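You operate a simulated robot arm through the tools that you are given. There is no shell and no other tool.

Carry out the task below with a simulated robot arm. There is one attempt and no reset: what you move stays moved.

Task
Gauge tile 3's bead with the GO and NO GO blocks and sort it.
Fine: tile in the bead gauge, each block's notch over the bead; FLAT with the green block and HIGH with the red one goes in the pass tray, else the fail tray; blocks back in their tray.
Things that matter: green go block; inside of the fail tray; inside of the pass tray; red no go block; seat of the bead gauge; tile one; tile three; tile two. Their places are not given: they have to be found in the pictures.

Only the result counts: the job must be done as asked and must still hold three seconds after the hand-in. Knocking over, shifting, dropping, spilling or breaking anything else fails it.

Robot
A 7-joint arm with a two-finger parallel gripper, fixed in place. Base frame: the origin is at the foot of the arm, x ahead of it, y to its left, z up; the work surface is at about z = 852. Lengths are in mm, angles in rad, forces in N, time in s.
Its first joint turns from -2.304 to 2.304 rad. Payload 3.91 kg.
The TCP is the grasp point between the finger pads, 30 mm short of the fingertips. In the tool frame z runs along the fingers and y along their closing line. Largest opening 110 mm; finger width 20, thickness 10; the body of the gripper, 48 by 112 mm, starts 55 mm behind the TCP.
Orientation is told as [roll, pitch, yaw] about the base's x, y, z axes, in that order, counted from this pose: with the fingers straight down and closing along the base's y, the tool's x points along the base's -x, its y along +y and its z along -z.

Tools
- The arm moves only by the tool jog_arm. Its argument "deltas" is a list of rows, each a list of 7 numbers: the closure, from 0 (fully open) to 1 (shut), then the shift along the tool's x, y, z in units of 25 mm (1.0 is 25 mm), then the turn, a rotation vector about the tool's x, y, z in units of 4 degrees (1.0 is 4 degrees). In form: [[fingers, dx, dy, dz, wx, wy, wz], ...]. A call has 1 to 20 rows; each row shifts and turns the commanded pose from where the row before left it, along the tool's axes as they then stand. A call with a number of a shift or a turn outside -1 to 1 is refused whole. Rows are played at 5 a second. More than 50 mm and 0.15 rad between two rows, or a gripper value outside its range, and nothing of the call is played. A pose out of reach is approached as far as the arm can. The call stops where the force on the tool passes 90 N (or 10 N more than at its start, if that is more) or the arm is blocked; 0.2 s more then pass. The fingers move at their own pace (about 108 mm/s each) and stop on an object; they squeeze with about 21 N. The grip force told is the motor's: it shows also when the fingers shut on nothing. Time passes only in rows, and 0.2 s behind the last, so rows that do not move let the fingers close. It gives the time, the measured TCP pose, the force on the tool (base axes), the opening and the grip force at its end, in the units of the frame above (readings bear some noise), with the torque about the TCP (base axes, N m) and any sound that the robot's microphone picked up.
- Cameras (640 x 400 px; columns grow to the right, rows downward): "scene" is fixed at [396.3, 657.1, 1586]; the picture's right is [-0.76, -0.65, 0.00], its down [-0.63, 0.73, -0.27] and it looks along [0.18, -0.21, -0.96] (base axes); focal length 265 px, centre (320, 200). "wrist" rides on the gripper at [72, 17, -103] in the tool frame; the picture's right is [-0.23, 0.97, 0.00], its down [-0.76, -0.18, -0.62] and it looks along [-0.61, -0.14, 0.78] (tool axes); focal length 222 px, centre (320, 200).
- capture(camera): a new picture of that camera. It takes no simulated time.
- point_at(camera, pixels): for up to 12 pixels [column, row] of the newest picture of that camera ("zoom" is the newest enlarged one), the place [x, y, z] in the base frame of the surface seen there, good to about 2 mm, but the place of the scene camera against the robot may be out by one fixed shift of up to 25 mm in any direction. It takes no simulated time.
- inspect(camera, box): a new picture of the part [left, top, right, bottom] of that camera's present view, enlarged. It takes no simulated time.
- job_done(): hands the job in; it is judged then, once.

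Unless the task says otherwise, let go and move clear before handing in.

The tools are called as name(argument=value, ...) on one line, values as JSON. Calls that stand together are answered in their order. jog_arm: Moves the arm, as the interface text tells. Its arguments: {"type":"object","properties":{"deltas":{"type":"array","items":{"type":"array","items":{"type":"number"}}}},"required":["deltas"]} The other tools are called the same way: capture (camera) takes a picture; point_at (camera, pixels) gives the place of the surface under pixels of a picture; inspect (camera, box) takes an enlarged picture of a part of a camera's view; job_done () hands the job in.

At the start:

```text
time: 0.0
tool_pos: [373.2, 469.4, 1135.9]
ee_rot: [-0.001, 0.0, 0.001]
ft_force: [-0.1, -0.6, 0.4]
ft_torque: [0.0, -0.02, -0.01]
gripper_width: 110.0
gripper_force: 0.1
```

scene: 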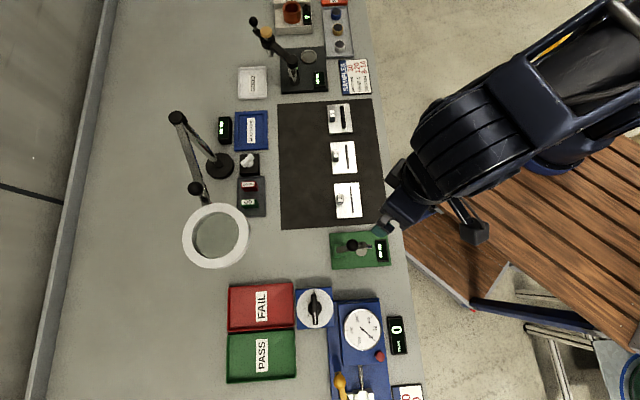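
wrist: 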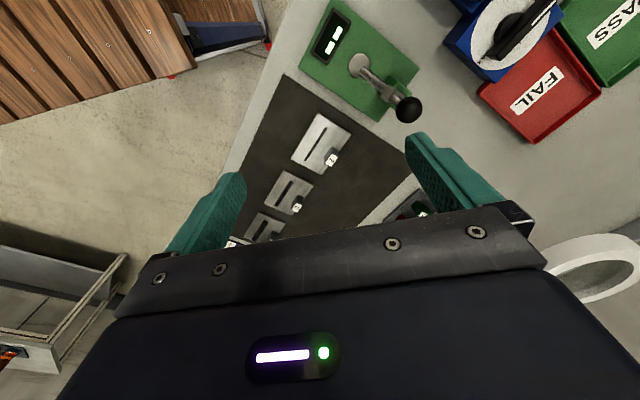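

The scene picture shows three white tiles on a dark mat (about (340,118), (343,157), (348,200)), a tray with red and green blocks near (250,197), and the trays at (262,305)/(262,355). I'll zoom in to find the bead gauge and the tile numbers.

inspect(camera="scene", box=[270, 90, 400, 280])

inspect(camera="scene", box=[200, 100, 300, 230])

inspect(camera="scene", box=[210, 260, 430, 400])

inspect(camera="scene", box=[220, 0, 390, 110])

inspect(camera="wrist", box=[220, 0, 460, 250])

```text
2.11 times, centred on (335, 185) of scene
```

zoom: 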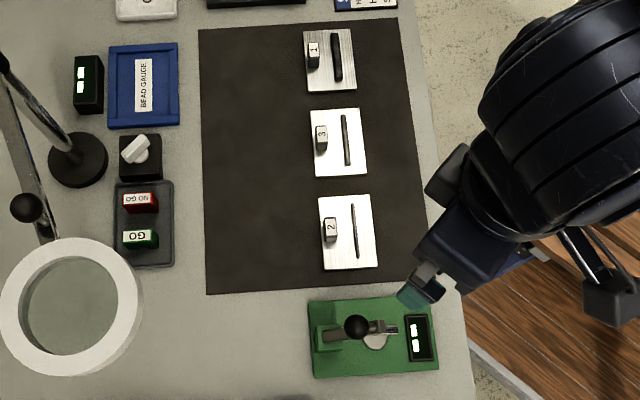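

```text
3.08 times, centred on (250, 165) of scene
```

zoom: 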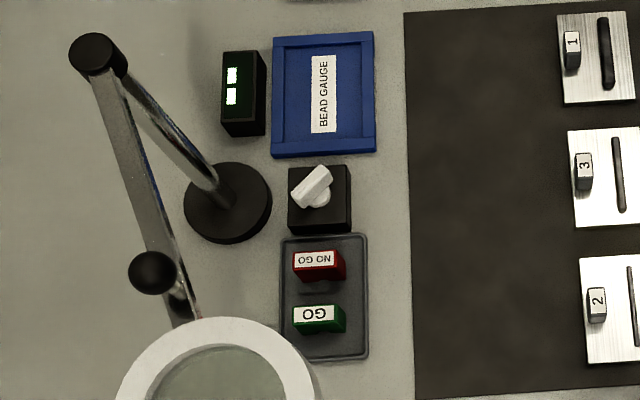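

```text
2.86 times, centred on (320, 330) of scene
```

zoom: 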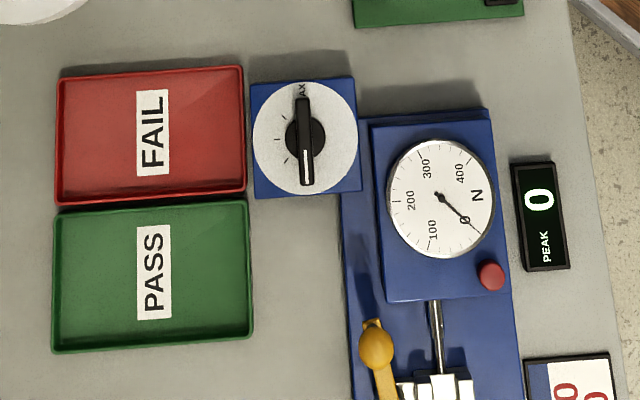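

```text
3.64 times, centred on (305, 55) of scene
```

zoom: 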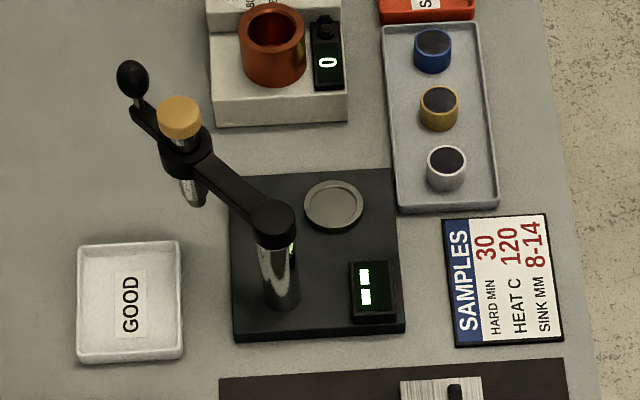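

```text
1.60 times, centred on (340, 125) of wrist
```

zoom: 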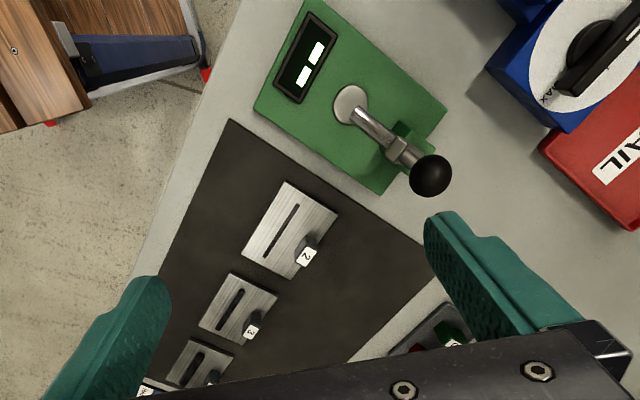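

Tile 3 is the middle tile, (343,157) in the scene, the blue bead gauge is at (252,131) and the block tray at (250,197). I'll get rough positions for all of these.

inspect(camera="scene", box=[200, 100, 300, 230])

point_at(camera="scene", pixels=[[343, 157], [340, 118], [348, 200], [337, 157], [252, 131], [250, 185], [249, 203], [262, 305], [262, 355], [248, 163], [200, 188], [215, 235]])

point_at(camera="wrist", pixels=[[318, 140], [292, 190], [297, 205], [264, 226], [400, 210], [422, 207], [332, 160]])

```text
3.08 times, centred on (250, 165) of scene
```

zoom: 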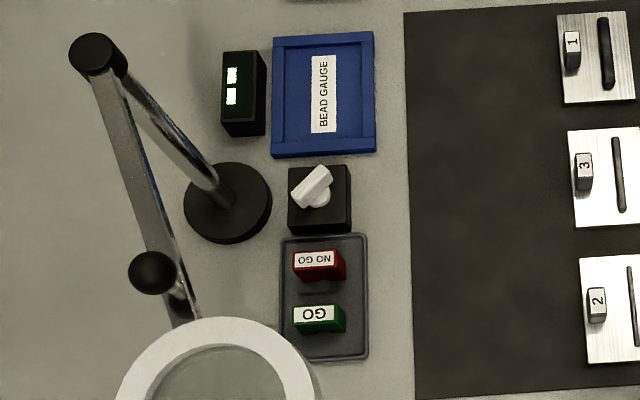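

```text
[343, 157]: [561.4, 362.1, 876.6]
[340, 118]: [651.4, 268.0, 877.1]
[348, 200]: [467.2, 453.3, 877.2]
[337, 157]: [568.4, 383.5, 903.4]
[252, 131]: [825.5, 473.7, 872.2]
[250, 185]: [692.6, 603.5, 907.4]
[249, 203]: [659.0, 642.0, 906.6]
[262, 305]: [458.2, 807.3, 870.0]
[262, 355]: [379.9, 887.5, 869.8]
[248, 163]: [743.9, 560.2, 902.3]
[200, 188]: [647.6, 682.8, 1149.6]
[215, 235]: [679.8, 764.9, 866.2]
```

```text
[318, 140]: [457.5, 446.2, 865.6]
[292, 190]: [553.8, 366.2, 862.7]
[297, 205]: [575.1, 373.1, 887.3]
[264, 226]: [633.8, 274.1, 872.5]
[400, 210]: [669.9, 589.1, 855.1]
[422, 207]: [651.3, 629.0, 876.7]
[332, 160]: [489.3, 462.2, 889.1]
```

Wrist measurements put tile 3 at about (556,365) with its handle top near z 888, and everything is turned about 45° to the base frame. I'll yaw the tool by +45° and move above tile 3 for a close look.

jog_arm(deltas=[[0, 0, 0, 0, 0, 0, -1], [0, 0, 0, 0, 0, 0, -1], [0, 0, 0, 0, 0, 0, -1], [0, 0, 0, 0, 0, 0, -1], [0, 0, 0, 0, 0, 0, -1], [0, 0, 0, 0, 0, 0, -1], [0, 0, 0, 0, 0, 0, -1], [0, 0, 0, 0, 0, 0, -1], [0, 0, 0, 0, 0, 0, -1], [0, 0, 0, 0, 0, 0, -1], [0, 0, 0, 0, 0, 0, -1], [0, 0, 0, 0, 0, 0, -0.25]])

jog_arm(deltas=[[0, -0.248, -0.902, 0.356, 0, 0, 0], [0, -0.248, -0.902, 0.356, 0, 0, 0], [0, -0.248, -0.902, 0.356, 0, 0, 0], [0, -0.248, -0.902, 0.356, 0, 0, 0], [0, -0.248, -0.902, 0.356, 0, 0, 0], [0, -0.248, -0.902, 0.356, 0, 0, 0], [0, -0.248, -0.902, 0.356, 0, 0, 0], [0, -0.248, -0.902, 0.356, 0, 0, 0], [0, -0.248, -0.902, 0.356, 0, 0, 0]])

capture(camera="wrist")

capture(camera="scene")

```text
time: 2.6
tool_pos: [372.5, 468.5, 1135.7]
ee_rot: [-0.001, 0.001, 0.785]
ft_force: [0.1, 0.1, 0.4]
ft_torque: [0.0, 0.02, 0.01]
gripper_width: 109.9
gripper_force: 0.0
```

```text
time: 4.6
tool_pos: [556.3, 366.7, 1057.2]
ee_rot: [-0.001, -0.001, 0.786]
ft_force: [-1.0, 0.1, 0.2]
ft_torque: [-0.03, -0.02, 0.01]
gripper_width: 110.1
gripper_force: 0.0
```

```text
taken
```

wrist: 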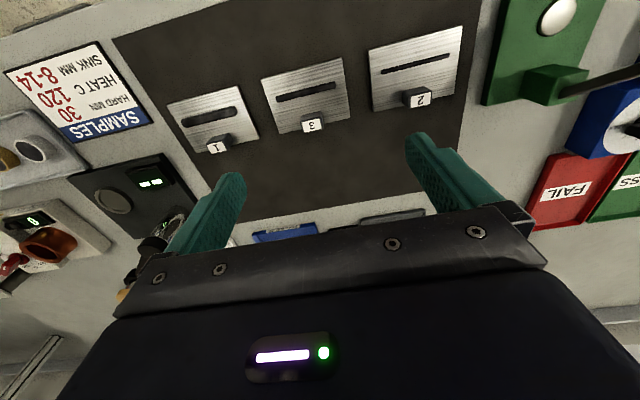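

```text
taken
```

scene: 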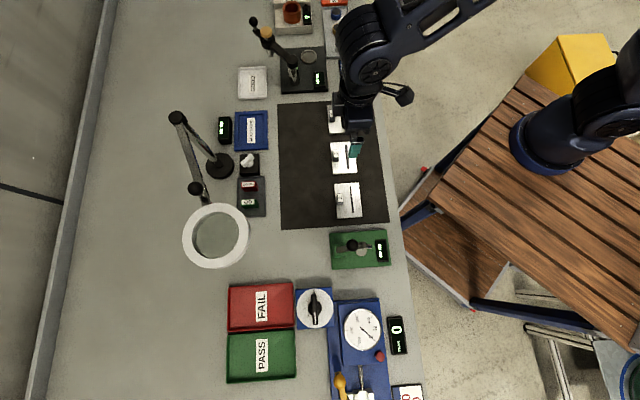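

The wrist view now shows tile 3 at (308,97) with its handle at (312,123). I'll zoom in and measure the tile, bead and handle.

inspect(camera="wrist", box=[250, 45, 370, 145])

```text
4.00 times, centred on (310, 95) of wrist
```

zoom: 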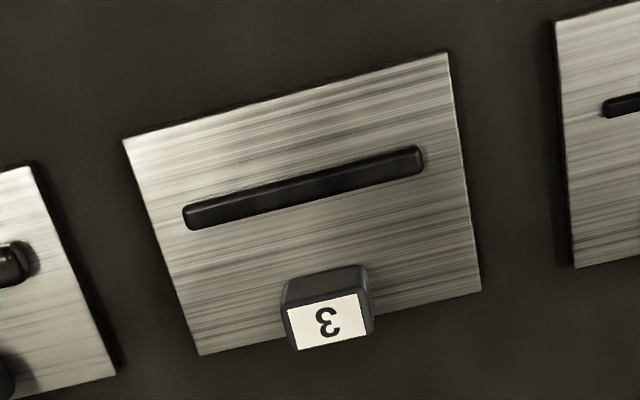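

point_at(camera="zoom", pixels=[[126, 142], [445, 56], [478, 288], [202, 351], [190, 217], [417, 160], [292, 311], [365, 296], [299, 345], [369, 330], [284, 287], [366, 268]])

```text
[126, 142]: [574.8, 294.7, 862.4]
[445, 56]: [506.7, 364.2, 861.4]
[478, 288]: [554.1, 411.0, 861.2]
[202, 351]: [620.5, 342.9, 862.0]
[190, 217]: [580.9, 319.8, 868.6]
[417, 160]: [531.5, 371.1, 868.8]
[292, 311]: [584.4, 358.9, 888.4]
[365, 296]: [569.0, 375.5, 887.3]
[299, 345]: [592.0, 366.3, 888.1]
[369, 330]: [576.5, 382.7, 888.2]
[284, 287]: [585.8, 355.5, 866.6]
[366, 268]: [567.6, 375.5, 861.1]
```

Tile 3's top is at z≈862, its centre is about (564,353), and the handle is about (580.5,371) measuring 22×10.6 mm. Next I'll map the lamp from the scene, as an obstacle, before going near the gauge.

point_at(camera="scene", pixels=[[220, 167], [213, 158], [176, 117], [195, 188], [203, 203], [215, 207], [247, 235], [215, 265], [186, 235], [190, 155], [226, 122], [226, 140]])

inspect(camera="scene", box=[160, 90, 290, 280])

```text
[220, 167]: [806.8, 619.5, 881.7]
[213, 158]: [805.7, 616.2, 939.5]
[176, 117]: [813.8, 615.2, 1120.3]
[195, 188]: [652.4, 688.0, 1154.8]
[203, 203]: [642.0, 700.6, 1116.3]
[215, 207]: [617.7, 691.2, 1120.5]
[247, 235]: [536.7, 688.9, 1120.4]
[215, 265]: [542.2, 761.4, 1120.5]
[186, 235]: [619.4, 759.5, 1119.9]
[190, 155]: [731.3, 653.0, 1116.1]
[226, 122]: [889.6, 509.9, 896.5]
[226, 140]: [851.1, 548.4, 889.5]
```

```text
2.11 times, centred on (225, 185) of scene
```

zoom: 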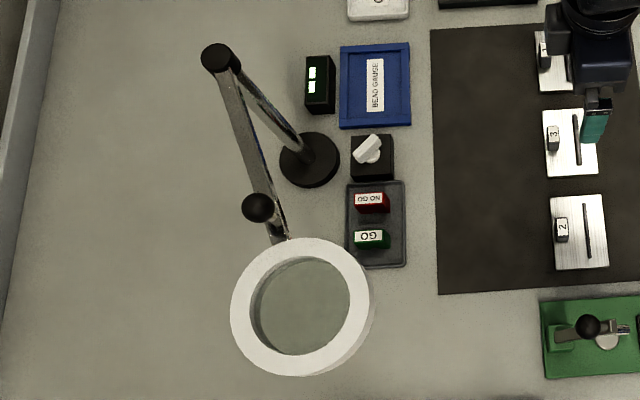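

The lamp pole stands near (808,616), with its arm and ring at z≈1110 over (650,690) and (579,725), so I have to stay clear of those. I'll move outward to (670,459), well short of the lamp, to view the gauge and block tray.

jog_arm(deltas=[[0, -0.833, -0.089, 0, 0, 0, 0], [0, -0.833, -0.089, 0, 0, 0, 0], [0, -0.833, -0.089, 0, 0, 0, 0], [0, -0.833, -0.089, 0, 0, 0, 0], [0, -0.833, -0.089, 0, 0, 0, 0], [0, -0.833, -0.089, 0, 0, 0, 0], [0, -0.833, -0.089, 0, 0, 0, 0]])

capture(camera="wrist")

capture(camera="scene")

```text
time: 6.2
tool_pos: [668.3, 454.5, 1056.1]
ee_rot: [-0.001, -0.002, 0.784]
ft_force: [-0.5, -0.1, 0.3]
ft_torque: [-0.02, 0.0, 0.03]
gripper_width: 110.2
gripper_force: 0.0
```

```text
taken
```

wrist: 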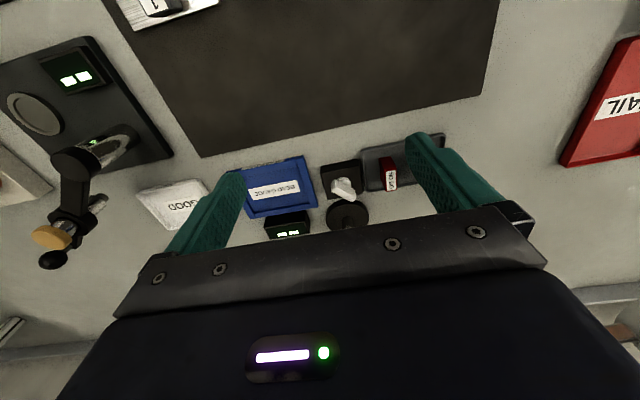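

```text
taken
```

scene: 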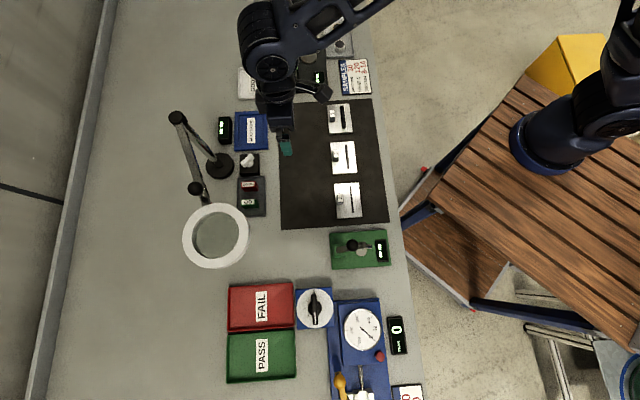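

The gauge shows at (272,187) in the wrist view and the block tray at (400,165). I'll zoom in on both.

inspect(camera="wrist", box=[225, 145, 335, 245])

inspect(camera="wrist", box=[310, 120, 450, 240])

```text
4.00 times, centred on (280, 195) of wrist
```

zoom: 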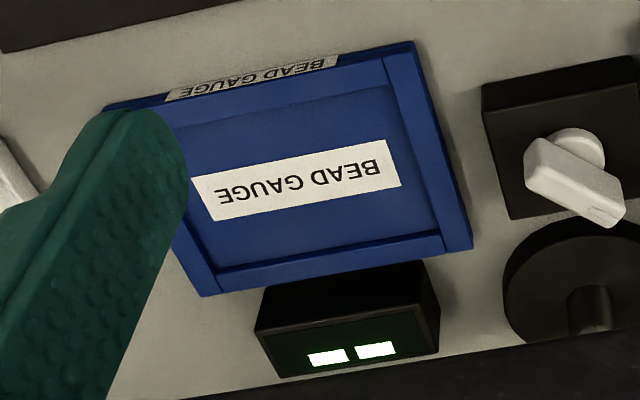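

```text
3.33 times, centred on (380, 180) of wrist
```

zoom: 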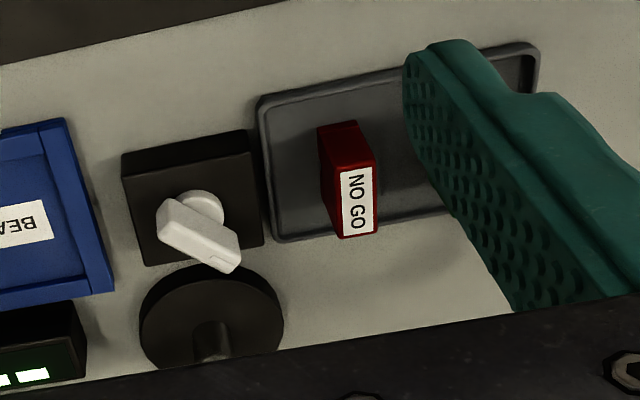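

The gauge is a walled blue tray with a display behind it. I'll move over the gauge for a better look at its walls and seat.

jog_arm(deltas=[[0, -0.5, -0.8, 0, 0, 0, 0], [0, -0.5, -0.8, 0, 0, 0, 0], [0, -0.5, -0.8, 0, 0, 0, 0], [0, -0.5, -0.8, 0, 0, 0, 0], [0, -0.5, -0.76, 0, 0, 0, 0], [0, 0, 0, 0, 0, 0, 0]])

capture(camera="wrist")

inspect(camera="wrist", box=[230, 80, 400, 220])

```text
time: 7.6
tool_pos: [782.1, 428.4, 1055.5]
ee_rot: [0.001, -0.001, 0.787]
ft_force: [0.6, -0.3, 0.8]
ft_torque: [0.04, 0.0, 0.0]
gripper_width: 110.4
gripper_force: 0.2
```

```text
taken
```

wrist: 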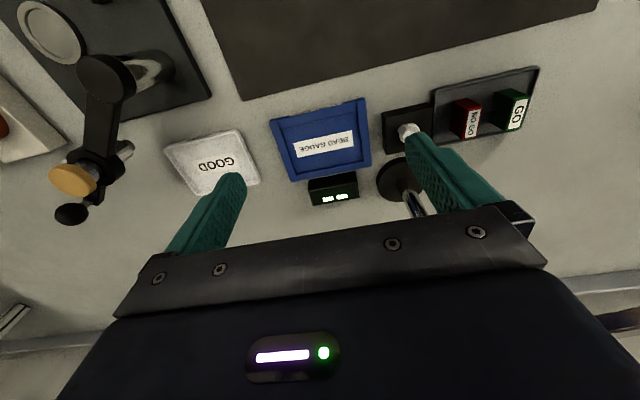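

```text
2.86 times, centred on (315, 150) of wrist
```

zoom: 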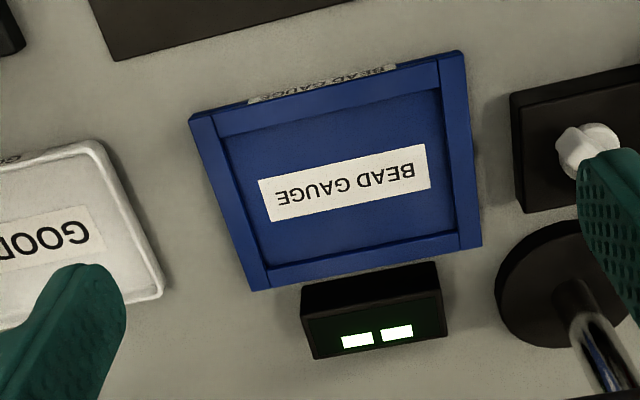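

inspect(camera="wrist", box=[262, 90, 382, 190])

inspect(camera="wrist", box=[375, 55, 555, 205])

```text
4.00 times, centred on (322, 140) of wrist
```

zoom: 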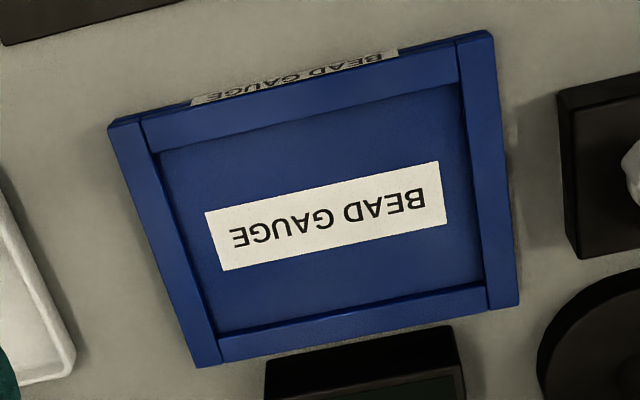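

```text
2.67 times, centred on (465, 130) of wrist
```

zoom: 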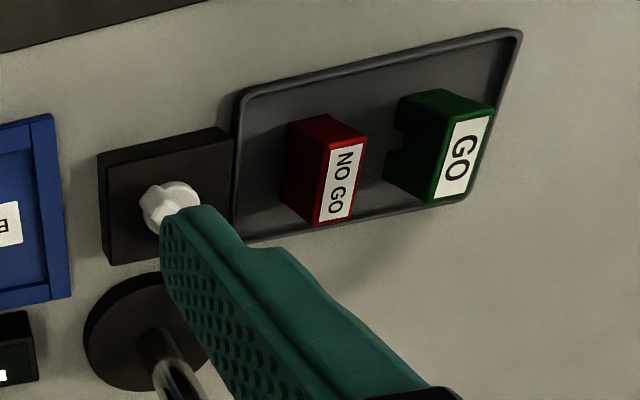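

The gauge seat has a rim on all four sides. Next I'll zoom in on the blocks to see where the notches are.

inspect(camera="wrist", box=[445, 80, 545, 150])

point_at(camera="wrist", pixels=[[528, 92], [521, 128], [509, 130], [515, 97], [483, 106], [477, 137], [467, 139], [472, 108], [435, 92], [536, 68], [513, 140], [434, 143]])

```text
5.71 times, centred on (495, 115) of wrist
```

zoom: 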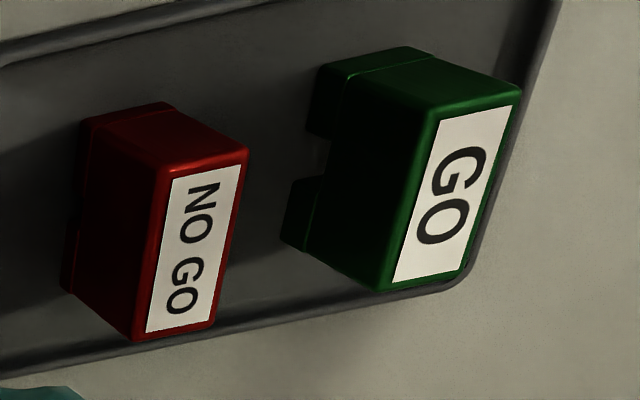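

```text
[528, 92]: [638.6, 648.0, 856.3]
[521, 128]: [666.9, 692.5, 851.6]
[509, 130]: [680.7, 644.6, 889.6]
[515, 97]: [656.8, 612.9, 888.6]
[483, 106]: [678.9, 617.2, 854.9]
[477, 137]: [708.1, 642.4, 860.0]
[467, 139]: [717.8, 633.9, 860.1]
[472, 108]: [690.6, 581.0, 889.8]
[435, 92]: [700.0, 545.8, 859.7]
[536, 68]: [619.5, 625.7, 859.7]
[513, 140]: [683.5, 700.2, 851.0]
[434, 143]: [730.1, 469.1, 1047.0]
```

The notch runs along the bead direction under each block, so the blocks keep their tray orientation when lowered over the bead. I'll measure the tops of the blocks from this zoom.

point_at(camera="zoom", pixels=[[510, 108], [440, 116], [390, 284], [460, 268], [240, 156], [170, 176], [142, 332], [210, 318], [305, 180], [320, 150], [285, 240], [320, 75]])

inspect(camera="wrist", box=[262, 90, 382, 190])

```text
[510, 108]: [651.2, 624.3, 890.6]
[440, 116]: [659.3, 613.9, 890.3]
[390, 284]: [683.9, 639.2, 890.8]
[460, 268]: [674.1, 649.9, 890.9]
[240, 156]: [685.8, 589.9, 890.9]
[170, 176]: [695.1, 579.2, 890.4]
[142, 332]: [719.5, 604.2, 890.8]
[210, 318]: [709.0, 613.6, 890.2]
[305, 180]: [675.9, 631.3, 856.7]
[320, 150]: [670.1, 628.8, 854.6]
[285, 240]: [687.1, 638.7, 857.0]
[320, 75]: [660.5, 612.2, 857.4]
```

```text
4.00 times, centred on (322, 140) of wrist
```

zoom: 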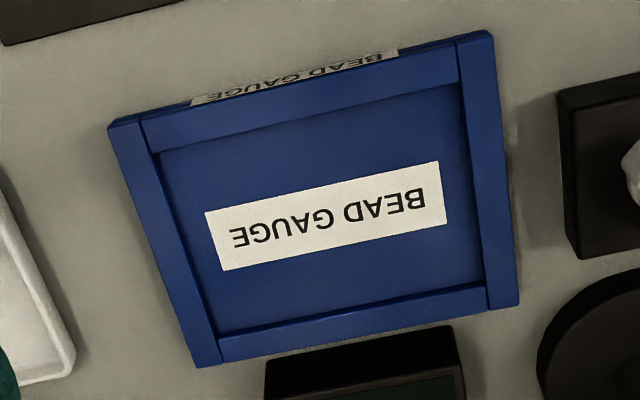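

GO's top centre is about (667,632) and NO GO's about (702.5,596.7), with tops at z≈890.6. Now I'll measure the gauge's rim and floor.

point_at(camera="zoom", pixels=[[115, 127], [487, 38], [514, 300], [201, 362], [166, 158], [455, 90], [478, 280], [220, 328], [146, 138], [462, 66], [488, 298], [218, 350]])

inspect(camera="wrist", box=[262, 90, 382, 190])

point_at(camera="zoom", pixels=[[300, 90], [310, 112], [310, 130], [495, 170], [470, 170], [460, 170], [355, 315], [355, 300], [150, 220], [172, 220], [190, 230], [320, 220]])

```text
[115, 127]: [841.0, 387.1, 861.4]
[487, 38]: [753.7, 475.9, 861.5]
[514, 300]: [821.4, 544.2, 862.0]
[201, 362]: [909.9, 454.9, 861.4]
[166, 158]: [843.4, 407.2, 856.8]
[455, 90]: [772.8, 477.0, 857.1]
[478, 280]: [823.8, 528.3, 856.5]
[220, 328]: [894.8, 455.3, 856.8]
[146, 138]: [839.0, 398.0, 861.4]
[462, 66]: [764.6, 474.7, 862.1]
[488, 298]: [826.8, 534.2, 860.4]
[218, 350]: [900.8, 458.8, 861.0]
```

```text
4.00 times, centred on (322, 140) of wrist
```

zoom: 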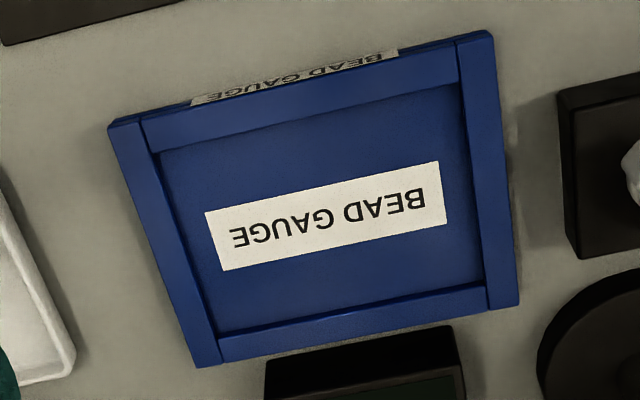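

```text
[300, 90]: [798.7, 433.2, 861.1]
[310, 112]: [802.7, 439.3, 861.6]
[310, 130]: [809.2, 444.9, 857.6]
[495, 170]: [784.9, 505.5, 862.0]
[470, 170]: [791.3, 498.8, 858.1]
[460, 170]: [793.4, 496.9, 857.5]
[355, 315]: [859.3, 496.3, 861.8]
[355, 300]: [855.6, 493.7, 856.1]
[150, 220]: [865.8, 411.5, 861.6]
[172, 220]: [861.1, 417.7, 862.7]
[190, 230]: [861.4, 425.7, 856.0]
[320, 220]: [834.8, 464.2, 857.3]
```

The gauge's rim is at z≈861.5 and its floor at z≈857, centred near (832.5,466), so tile 3 fits with its handle facing away. I'll go back to tile 3 and tilt the fingers outward by 12°, which helps reach at the gauge and keeps the pads flush since they close along the bead direction.

jog_arm(deltas=[[0, 0.832, 0.453, 0, 0, 0, 0], [0, 0.832, 0.453, 0, 0, 0, 0], [0, 0.832, 0.453, 0, 0, 0, 0], [0, 0.832, 0.453, 0, 0, 0, 0], [0, 0.832, 0.453, 0, 0, 0, 0], [0, 0.832, 0.453, 0, 0, 0, 0], [0, 0.832, 0.453, 0, 0, 0, 0], [0, 0.832, 0.453, 0, 0, 0, 0], [0, 0.832, 0.453, 0, 0, 0, 0], [0, 0, 0, 0, 0, -1, 0], [0, 0, 0, 0, 0, -1, 0], [0, 0, 0, 0, 0, -1, 0], [0, 0, 0, 0, 0, 0, 0]])

capture(camera="wrist")

inspect(camera="scene", box=[230, 40, 430, 240])

```text
time: 10.4
tool_pos: [579.7, 369.7, 1056.4]
ee_rot: [0.001, -0.21, 0.785]
ft_force: [-1.0, -0.7, 0.1]
ft_torque: [-0.03, -0.01, 0.0]
gripper_width: 110.0
gripper_force: 0.0
```

```text
taken
```

wrist: 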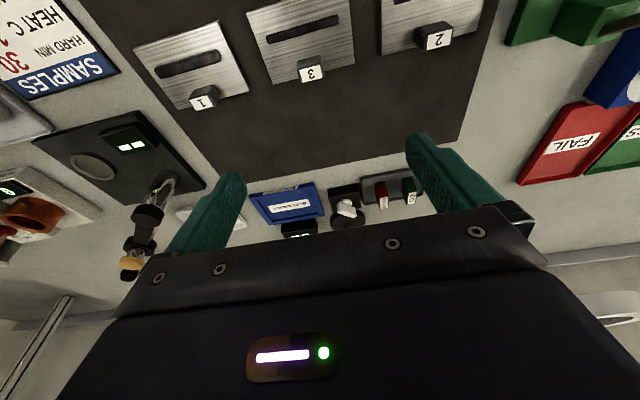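

```text
2.00 times, centred on (330, 140) of scene
```

zoom: 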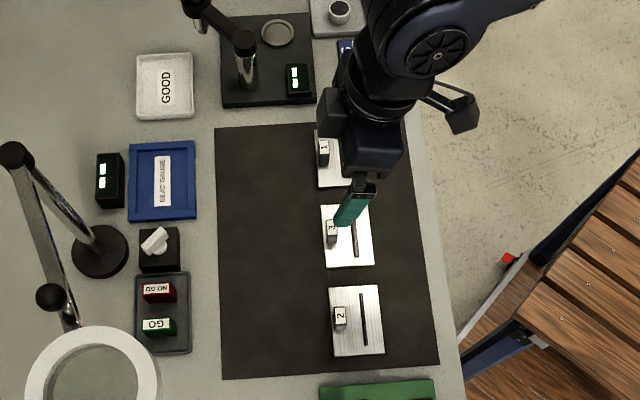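

The tilt is in (pitch −0.21 rad), and tile 3's handle shows at (311,68). I'll descend to about z 965 with the fingers partly closed and look again before gripping.

jog_arm(deltas=[[0.3, 0.22, 0, 0.92, 0, 0, 0], [0.545, 0.22, 0, 0.92, 0, 0, 0], [0.545, 0.22, 0, 0.92, 0, 0, 0], [0.545, 0.22, 0, 0.92, 0, 0, 0], [0.545, 0, 0, 0, 0, 0, 0]])

capture(camera="wrist")

inspect(camera="wrist", box=[220, 40, 420, 200])

```text
time: 11.6
tool_pos: [577.4, 370.0, 961.0]
ee_rot: [0.001, -0.21, 0.786]
ft_force: [0.1, 0.3, -0.2]
ft_torque: [-0.03, 0.01, -0.01]
gripper_width: 50.2
gripper_force: 0.1
```

```text
taken
```

wrist: 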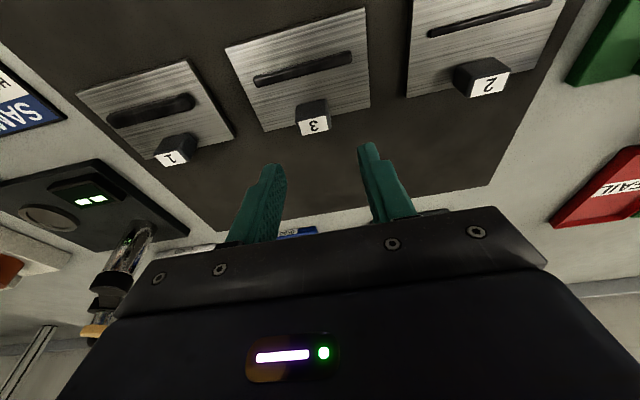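

```text
2.50 times, centred on (320, 120) of wrist
```

zoom: 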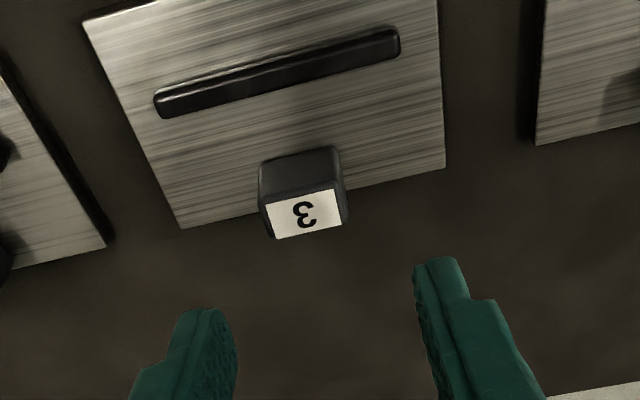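

point_at(camera="zoom", pixels=[[265, 206], [337, 190], [273, 237], [342, 220], [264, 178], [334, 160], [185, 222], [438, 164], [440, 180], [360, 260], [305, 195], [280, 130]])

```text
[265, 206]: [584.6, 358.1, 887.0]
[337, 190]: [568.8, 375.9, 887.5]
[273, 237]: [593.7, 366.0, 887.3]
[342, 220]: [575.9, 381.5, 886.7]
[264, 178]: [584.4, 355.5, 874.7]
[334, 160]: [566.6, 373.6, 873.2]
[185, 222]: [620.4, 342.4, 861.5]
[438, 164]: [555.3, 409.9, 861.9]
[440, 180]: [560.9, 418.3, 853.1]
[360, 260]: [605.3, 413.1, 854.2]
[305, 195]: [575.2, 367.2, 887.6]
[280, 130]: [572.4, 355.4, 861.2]
```

The handle's centre is confirmed at (580.7,370.4), with the tile top at 861.7 and the mat at 853.6. I'll descend to grip the handle with TCP z≈896.

jog_arm(deltas=[[0.545, 0.197, -0.027, 0.844, 0, 0, 0], [0.545, 0.197, -0.027, 0.844, 0, 0, 0], [0.545, 0.197, -0.027, 0.844, 0, 0, 0], [0.545, 0, 0, 0, 0, 0, 0]])

capture(camera="wrist")

```text
time: 12.6
tool_pos: [578.8, 368.8, 897.6]
ee_rot: [0.0, -0.208, 0.785]
ft_force: [0.1, -0.1, 0.2]
ft_torque: [0.01, 0.01, 0.01]
gripper_width: 49.9
gripper_force: 0.1
```

```text
taken
```

wrist: 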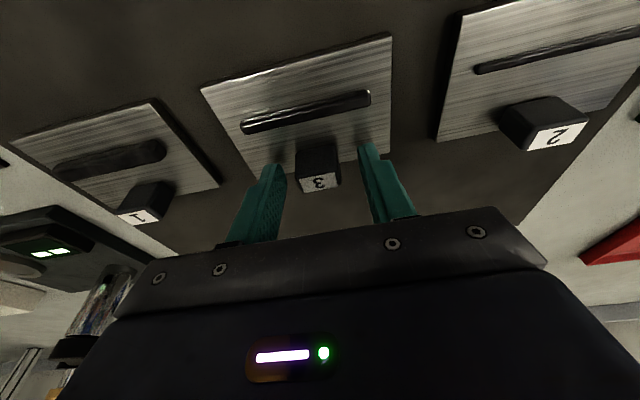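

The fingertips at (275,168) and (368,148) flank the handle at (318,170). I'll close on it.

jog_arm(deltas=[[0.7, 0, 0, 0, 0, 0, 0], [0.8, 0, 0, 0, 0, 0, 0], [1, 0, 0, 0, 0, 0, 0], [1, 0, 0, 0, 0, 0, 0], [1, 0, 0, 0, 0, 0, 0]])

inspect(camera="wrist", box=[190, 20, 430, 220])

```text
time: 13.8
tool_pos: [579.1, 368.4, 897.8]
ee_rot: [0.0, -0.21, 0.786]
ft_force: [1.6, -1.6, 0.6]
ft_torque: [0.01, -0.26, 0.0]
gripper_width: 27.5
gripper_force: 20.8
```

```text
2.00 times, centred on (310, 120) of wrist
```

zoom: 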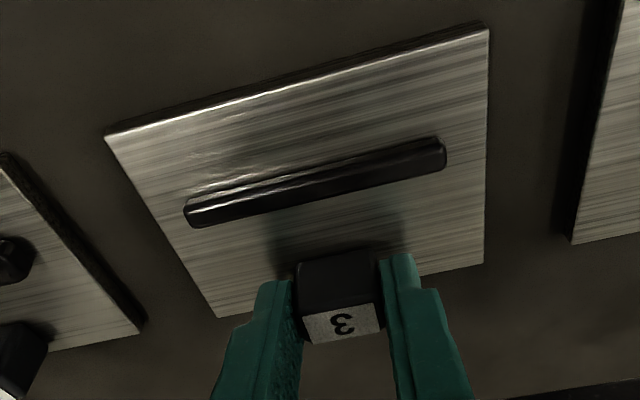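

Gripped at 27.5 mm with 20.8 N. I'll lift 40 mm and check that the tile stays level.

jog_arm(deltas=[[1, -0.083, 0, -0.391, 0, 0, 0], [1, -0.083, 0, -0.391, 0, 0, 0], [1, -0.083, 0, -0.391, 0, 0, 0], [1, -0.083, 0, -0.391, 0, 0, 0], [1, 0, 0, 0, 0, 0, 0], [1, 0, 0, 0, 0, 0, 0]])

inspect(camera="wrist", box=[190, 20, 430, 220])

point_at(camera="zoom", pixels=[[110, 140], [482, 32], [478, 262], [222, 314], [190, 215], [440, 150], [320, 130], [330, 330]])

```text
time: 15.2
tool_pos: [578.7, 366.4, 935.7]
ee_rot: [-0.001, -0.209, 0.783]
ft_force: [0.3, 0.1, -2.3]
ft_torque: [0.03, -0.03, 0.01]
gripper_width: 27.8
gripper_force: 21.1
```

```text
2.00 times, centred on (310, 120) of wrist
```

zoom: 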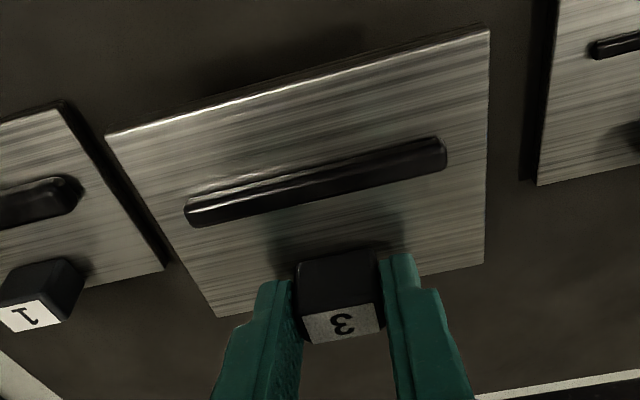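

```text
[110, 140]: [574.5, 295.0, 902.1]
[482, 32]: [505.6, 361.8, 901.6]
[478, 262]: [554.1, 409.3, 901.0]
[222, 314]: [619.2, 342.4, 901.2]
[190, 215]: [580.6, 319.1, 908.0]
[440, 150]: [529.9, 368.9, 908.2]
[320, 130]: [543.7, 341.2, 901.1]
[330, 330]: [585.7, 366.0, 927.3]
```

The tile is lifted level (all corners at z≈901.5) and weighs about 2.3 N; its centre sits about (−15.3,−14.3) from the TCP. I'll raise it a little more and carry it over the gauge.

jog_arm(deltas=[[1, -0.125, 0, -0.586, 0, 0, 0], [1, -0.125, 0, -0.586, 0, 0, 0], [1, -0.7075, -0.2926, 0.1504, 0, 0, 0], [1, -0.7075, -0.2926, 0.1504, 0, 0, 0], [1, -0.7075, -0.2926, 0.1504, 0, 0, 0], [1, -0.7075, -0.2926, 0.1504, 0, 0, 0], [1, -0.7075, -0.2926, 0.1504, 0, 0, 0], [1, -0.7075, -0.2926, 0.1504, 0, 0, 0], [1, -0.7075, -0.2926, 0.1504, 0, 0, 0], [1, -0.7075, -0.2926, 0.1504, 0, 0, 0], [1, -0.7075, -0.2926, 0.1504, 0, 0, 0], [1, -0.7075, -0.2926, 0.1504, 0, 0, 0], [1, -0.7075, -0.2926, 0.1504, 0, 0, 0], [1, -0.7075, -0.2926, 0.1504, 0, 0, 0], [1, 0, 0, 0, 0, 0, 0]])

capture(camera="wrist")

capture(camera="scene")

```text
time: 18.4
tool_pos: [795.5, 458.8, 964.8]
ee_rot: [-0.001, -0.21, 0.786]
ft_force: [-0.1, 0.6, -3.5]
ft_torque: [-0.01, -0.01, 0.05]
gripper_width: 27.5
gripper_force: 21.6
```

```text
taken
```

wrist: 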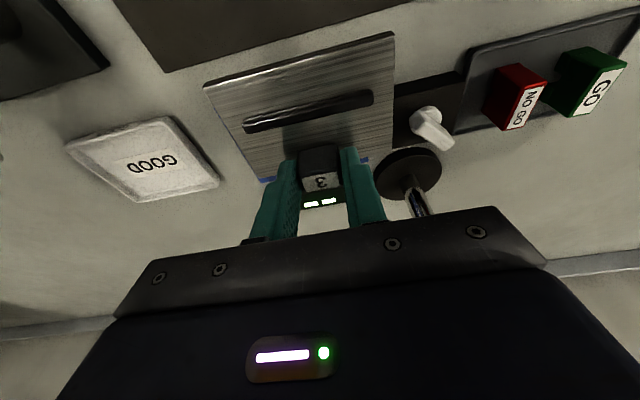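

```text
taken
```

scene: 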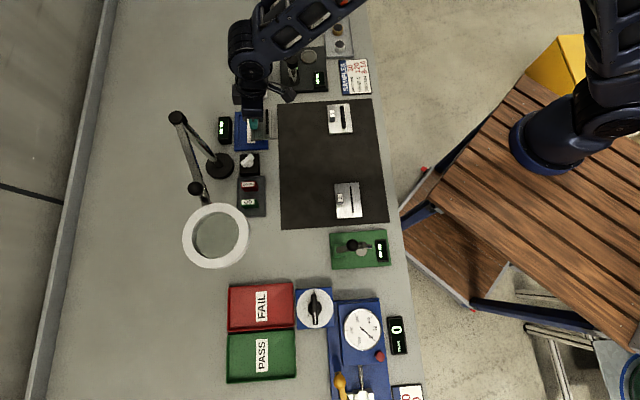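

The tile is partly over the gauge and still level, and nothing is close to it. I'll continue to the hover point directly above the seat and check the alignment against the rim.

jog_arm(deltas=[[1, -0.513, -0.217, 0.109, 0, 0, 0], [1, -0.513, -0.217, 0.109, 0, 0, 0], [1, -0.513, -0.217, 0.109, 0, 0, 0], [1, -0.513, -0.217, 0.109, 0, 0, 0], [1, 0, 0, 0, 0, 0, 0]])

capture(camera="wrist")

inspect(camera="wrist", box=[180, 10, 420, 210])

```text
time: 19.6
tool_pos: [845.8, 480.9, 965.5]
ee_rot: [0.0, -0.208, 0.786]
ft_force: [-0.4, -0.6, -2.7]
ft_torque: [0.01, 0.01, 0.0]
gripper_width: 27.4
gripper_force: 20.2
```

```text
taken
```

wrist: 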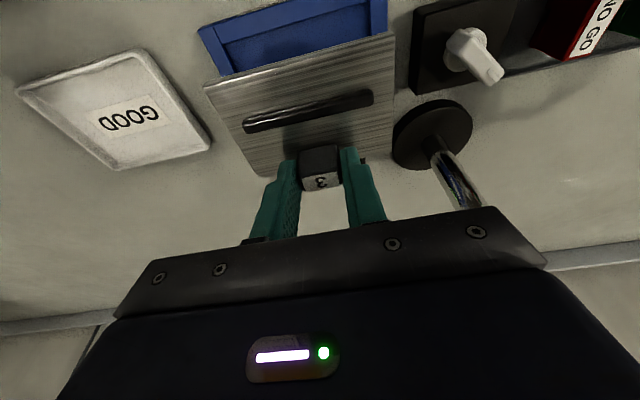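

```text
2.00 times, centred on (300, 110) of wrist
```

zoom: 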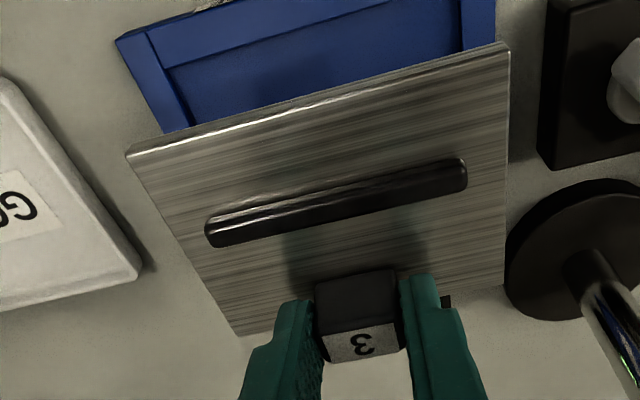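

I'll measure the tile corners against the gauge's near rim in this view.

point_at(camera="zoom", pixels=[[132, 156], [505, 51], [500, 280], [238, 328], [120, 44], [172, 74], [200, 125], [457, 8], [185, 125], [300, 30], [300, 48], [190, 110]])

```text
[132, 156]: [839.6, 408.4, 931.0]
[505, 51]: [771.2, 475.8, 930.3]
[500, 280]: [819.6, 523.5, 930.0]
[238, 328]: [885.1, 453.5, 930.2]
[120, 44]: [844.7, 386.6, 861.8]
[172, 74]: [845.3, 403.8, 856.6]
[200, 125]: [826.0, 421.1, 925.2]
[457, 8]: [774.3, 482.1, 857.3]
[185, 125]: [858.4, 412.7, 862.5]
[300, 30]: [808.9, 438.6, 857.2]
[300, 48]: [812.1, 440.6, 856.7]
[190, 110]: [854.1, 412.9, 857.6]
```

In gauge axes, the tile is about 3.5 mm short outward and about 1.8 mm too far left, with slack of about ±4 mm. I'll correct that and descend 45 mm, then check again.

jog_arm(deltas=[[1, -0.137, -0.072, 0.029, 0, 0, 0], [1, 0, 0, 0, 0, 0, 0], [1, 0.125, 0, 0.587, 0, 0, 0], [1, 0.125, 0, 0.587, 0, 0, 0], [1, 0.125, 0, 0.587, 0, 0, 0], [1, 0, 0, 0, 0, 0, 0]])

inspect(camera="wrist", box=[180, 10, 420, 210])

```text
time: 21.0
tool_pos: [849.1, 481.4, 919.7]
ee_rot: [-0.001, -0.211, 0.785]
ft_force: [0.3, 0.8, -3.5]
ft_torque: [0.04, -0.03, 0.0]
gripper_width: 27.4
gripper_force: 20.7
```

```text
2.00 times, centred on (300, 110) of wrist
```

zoom: 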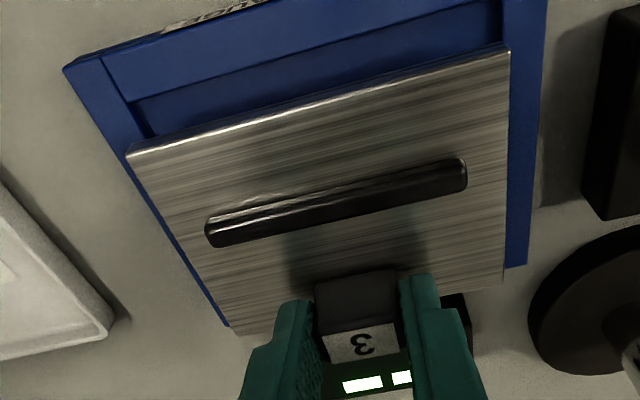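

point_at(camera="zoom", pixels=[[134, 157], [504, 52], [240, 328], [500, 280], [135, 103], [147, 110], [500, 30], [510, 30], [140, 75], [300, 72], [70, 70], [540, 5]])

```text
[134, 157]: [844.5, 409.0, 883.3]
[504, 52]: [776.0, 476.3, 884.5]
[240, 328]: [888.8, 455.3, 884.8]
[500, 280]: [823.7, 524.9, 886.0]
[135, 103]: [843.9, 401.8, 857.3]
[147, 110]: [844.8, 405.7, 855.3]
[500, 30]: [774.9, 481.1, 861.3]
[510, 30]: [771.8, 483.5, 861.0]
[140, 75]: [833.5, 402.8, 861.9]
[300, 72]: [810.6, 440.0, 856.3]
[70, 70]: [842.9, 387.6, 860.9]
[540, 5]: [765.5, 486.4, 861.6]
```

The tile's centre is now within about 1 mm of the seat's centre and the edges line up with the rim. I'll lower the last 20 mm gently.

jog_arm(deltas=[[1, 0.0707, 0, 0.3326, 0, 0, 0], [1, 0.0707, 0, 0.3326, 0, 0, 0], [1, 0, 0, 0, 0, 0, 0]])

jog_arm(deltas=[[1, 0.0083, 0, 0.0391, 0, 0, 0], [1, 0.0083, 0, 0.0391, 0, 0, 0], [1, 0, 0, 0, 0, 0, 0]])

inspect(camera="wrist", box=[180, 10, 420, 210])

```text
time: 21.8
tool_pos: [849.3, 479.7, 904.6]
ee_rot: [0.001, -0.209, 0.787]
ft_force: [0.9, -0.7, -3.2]
ft_torque: [0.01, -0.03, 0.0]
gripper_width: 27.7
gripper_force: 21.2
```

```text
time: 22.6
tool_pos: [850.0, 481.3, 902.0]
ee_rot: [0.0, -0.208, 0.786]
ft_force: [-0.5, -0.3, -3.1]
ft_torque: [0.07, -0.03, -0.03]
gripper_width: 27.7
gripper_force: 21.3
```

```text
2.00 times, centred on (300, 110) of wrist
```

zoom: 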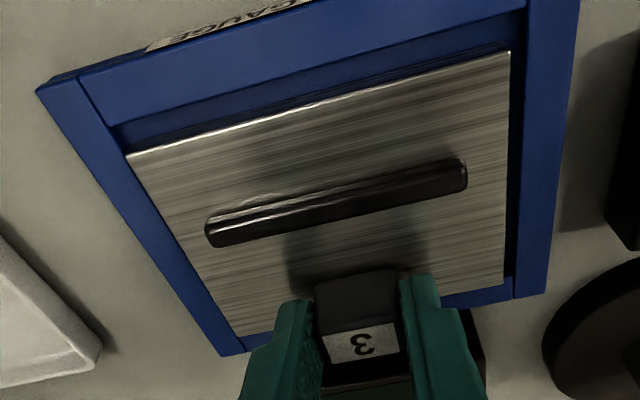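

The tile is inside the rim on all sides. I'll keep lowering in 1 mm steps until I feel contact.

jog_arm(deltas=[[1, 0.0083, 0, 0.0391, 0, 0, 0], [1, 0, 0, 0, 0, 0, 0]])

jog_arm(deltas=[[1, 0.0083, 0, 0.0391, 0, 0, 0], [1, 0, 0, 0, 0, 0, 0]])

inspect(camera="wrist", box=[180, 10, 420, 210])

```text
time: 23.2
tool_pos: [850.3, 480.8, 899.4]
ee_rot: [-0.002, -0.209, 0.785]
ft_force: [-1.6, -2.4, 1.2]
ft_torque: [-0.29, 0.05, 0.05]
gripper_width: 27.6
gripper_force: 21.1
```

```text
time: 23.8
tool_pos: [850.3, 482.1, 900.9]
ee_rot: [0.0, -0.211, 0.785]
ft_force: [-2.0, -1.0, 11.2]
ft_torque: [-0.41, 0.32, 0.03]
gripper_width: 27.8
gripper_force: 20.8
```

```text
2.00 times, centred on (300, 110) of wrist
```

zoom: 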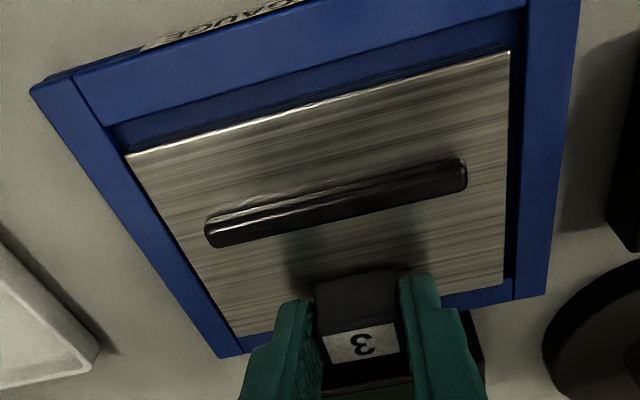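

Contact: the vertical force rose to +11 N. I'll check the tile's height and level before releasing.

point_at(camera="zoom", pixels=[[134, 157], [504, 53], [240, 328], [500, 280], [330, 130], [330, 260], [160, 220], [150, 220], [140, 230], [510, 180], [518, 180], [530, 180]])

```text
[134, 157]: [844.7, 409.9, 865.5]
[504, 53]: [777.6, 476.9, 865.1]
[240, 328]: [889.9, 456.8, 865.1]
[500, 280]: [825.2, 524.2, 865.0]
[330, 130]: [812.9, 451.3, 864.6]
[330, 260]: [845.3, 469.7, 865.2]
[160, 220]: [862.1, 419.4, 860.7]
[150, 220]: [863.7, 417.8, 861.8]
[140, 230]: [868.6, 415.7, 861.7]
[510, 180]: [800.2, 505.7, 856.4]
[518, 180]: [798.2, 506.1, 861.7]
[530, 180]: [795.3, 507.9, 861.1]
```

The tile lies flat at z≈865, on the seat floor and inside the rim. I'll open the fingers and rise straight up.

jog_arm(deltas=[[0.7, 0, 0, 0, 0, 0, 0], [0.545, 0, 0, 0, 0, 0, 0], [0.545, 0, 0, 0, 0, 0, 0], [0.545, -0.1, 0, -0.47, 0, 0, 0], [0.545, -0.2, 0, -0.94, 0, 0, 0], [0.545, -0.2, 0, -0.94, 0, 0, 0], [0.545, -0.2, 0, -0.94, 0, 0, 0], [0.545, 0, 0, 0, 0, 0, 0]])

capture(camera="wrist")

inspect(camera="scene", box=[200, 90, 300, 220])

```text
time: 25.6
tool_pos: [851.1, 481.0, 984.0]
ee_rot: [0.002, -0.208, 0.787]
ft_force: [-0.4, 0.2, -0.2]
ft_torque: [-0.03, 0.01, 0.02]
gripper_width: 50.1
gripper_force: 0.0
```

```text
taken
```

wrist: 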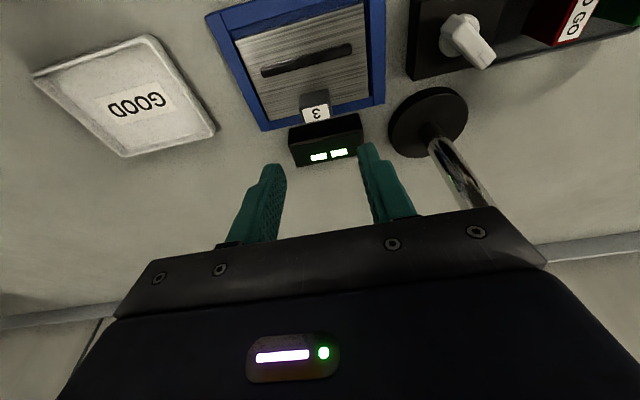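

```text
3.08 times, centred on (250, 155) of scene
```

zoom: 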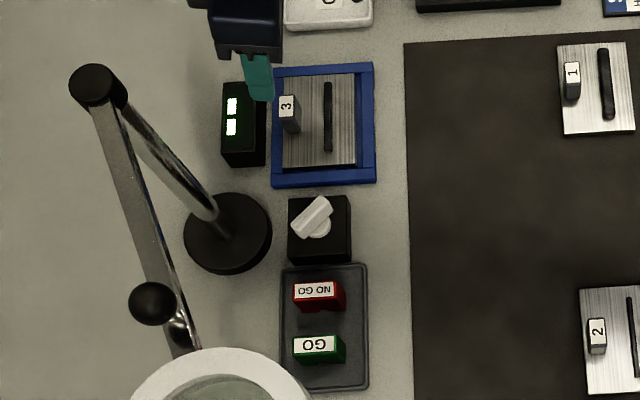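

The tile is seated. I'll zoom in to measure the bead's location for placing the blocks.

inspect(camera="wrist", box=[200, 0, 400, 140])

point_at(camera="zoom", pixels=[[180, 195], [435, 130], [187, 212], [435, 148], [308, 162], [312, 179], [118, 110], [455, 15], [480, 265], [188, 325], [330, 300], [385, 340]])

```text
2.86 times, centred on (300, 70) of wrist
```

zoom: 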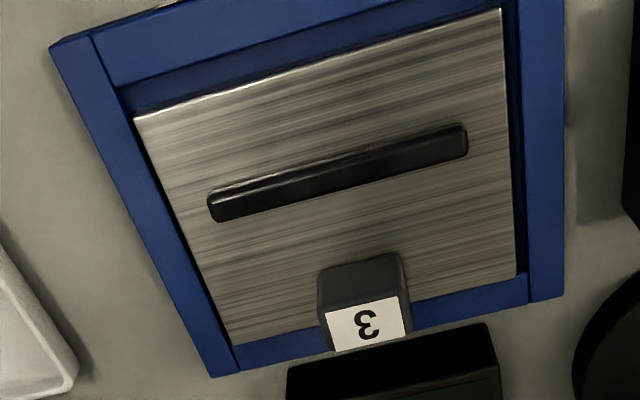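

```text
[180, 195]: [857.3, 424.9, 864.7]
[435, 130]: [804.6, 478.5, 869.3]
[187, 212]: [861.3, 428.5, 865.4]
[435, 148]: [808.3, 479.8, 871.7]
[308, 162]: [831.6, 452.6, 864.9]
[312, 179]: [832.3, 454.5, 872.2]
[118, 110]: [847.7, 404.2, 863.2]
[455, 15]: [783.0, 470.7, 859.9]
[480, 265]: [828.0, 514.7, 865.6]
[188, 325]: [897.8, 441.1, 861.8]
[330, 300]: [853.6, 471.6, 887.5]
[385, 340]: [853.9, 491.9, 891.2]
```

inspect(camera="wrist", box=[255, 30, 365, 90])

```text
5.82 times, centred on (310, 60) of wrist
```

zoom: 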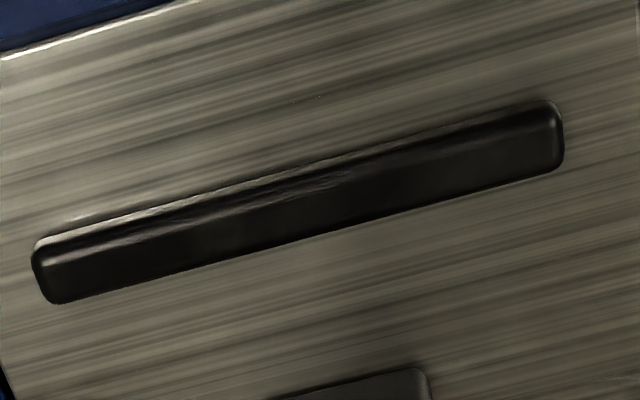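

point_at(camera="zoom", pixels=[[45, 250], [70, 285], [40, 270], [150, 220], [165, 260], [300, 180], [315, 225], [450, 140], [465, 180], [545, 115], [550, 150], [556, 135]])

```text
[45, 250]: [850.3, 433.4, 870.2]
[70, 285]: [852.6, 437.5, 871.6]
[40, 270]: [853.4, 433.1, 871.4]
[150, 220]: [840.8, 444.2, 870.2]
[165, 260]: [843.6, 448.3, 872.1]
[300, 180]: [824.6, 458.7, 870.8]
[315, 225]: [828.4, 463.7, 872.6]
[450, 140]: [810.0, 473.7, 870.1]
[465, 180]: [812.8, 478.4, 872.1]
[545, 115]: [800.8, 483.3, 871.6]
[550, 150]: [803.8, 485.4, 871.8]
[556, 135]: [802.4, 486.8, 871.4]
```

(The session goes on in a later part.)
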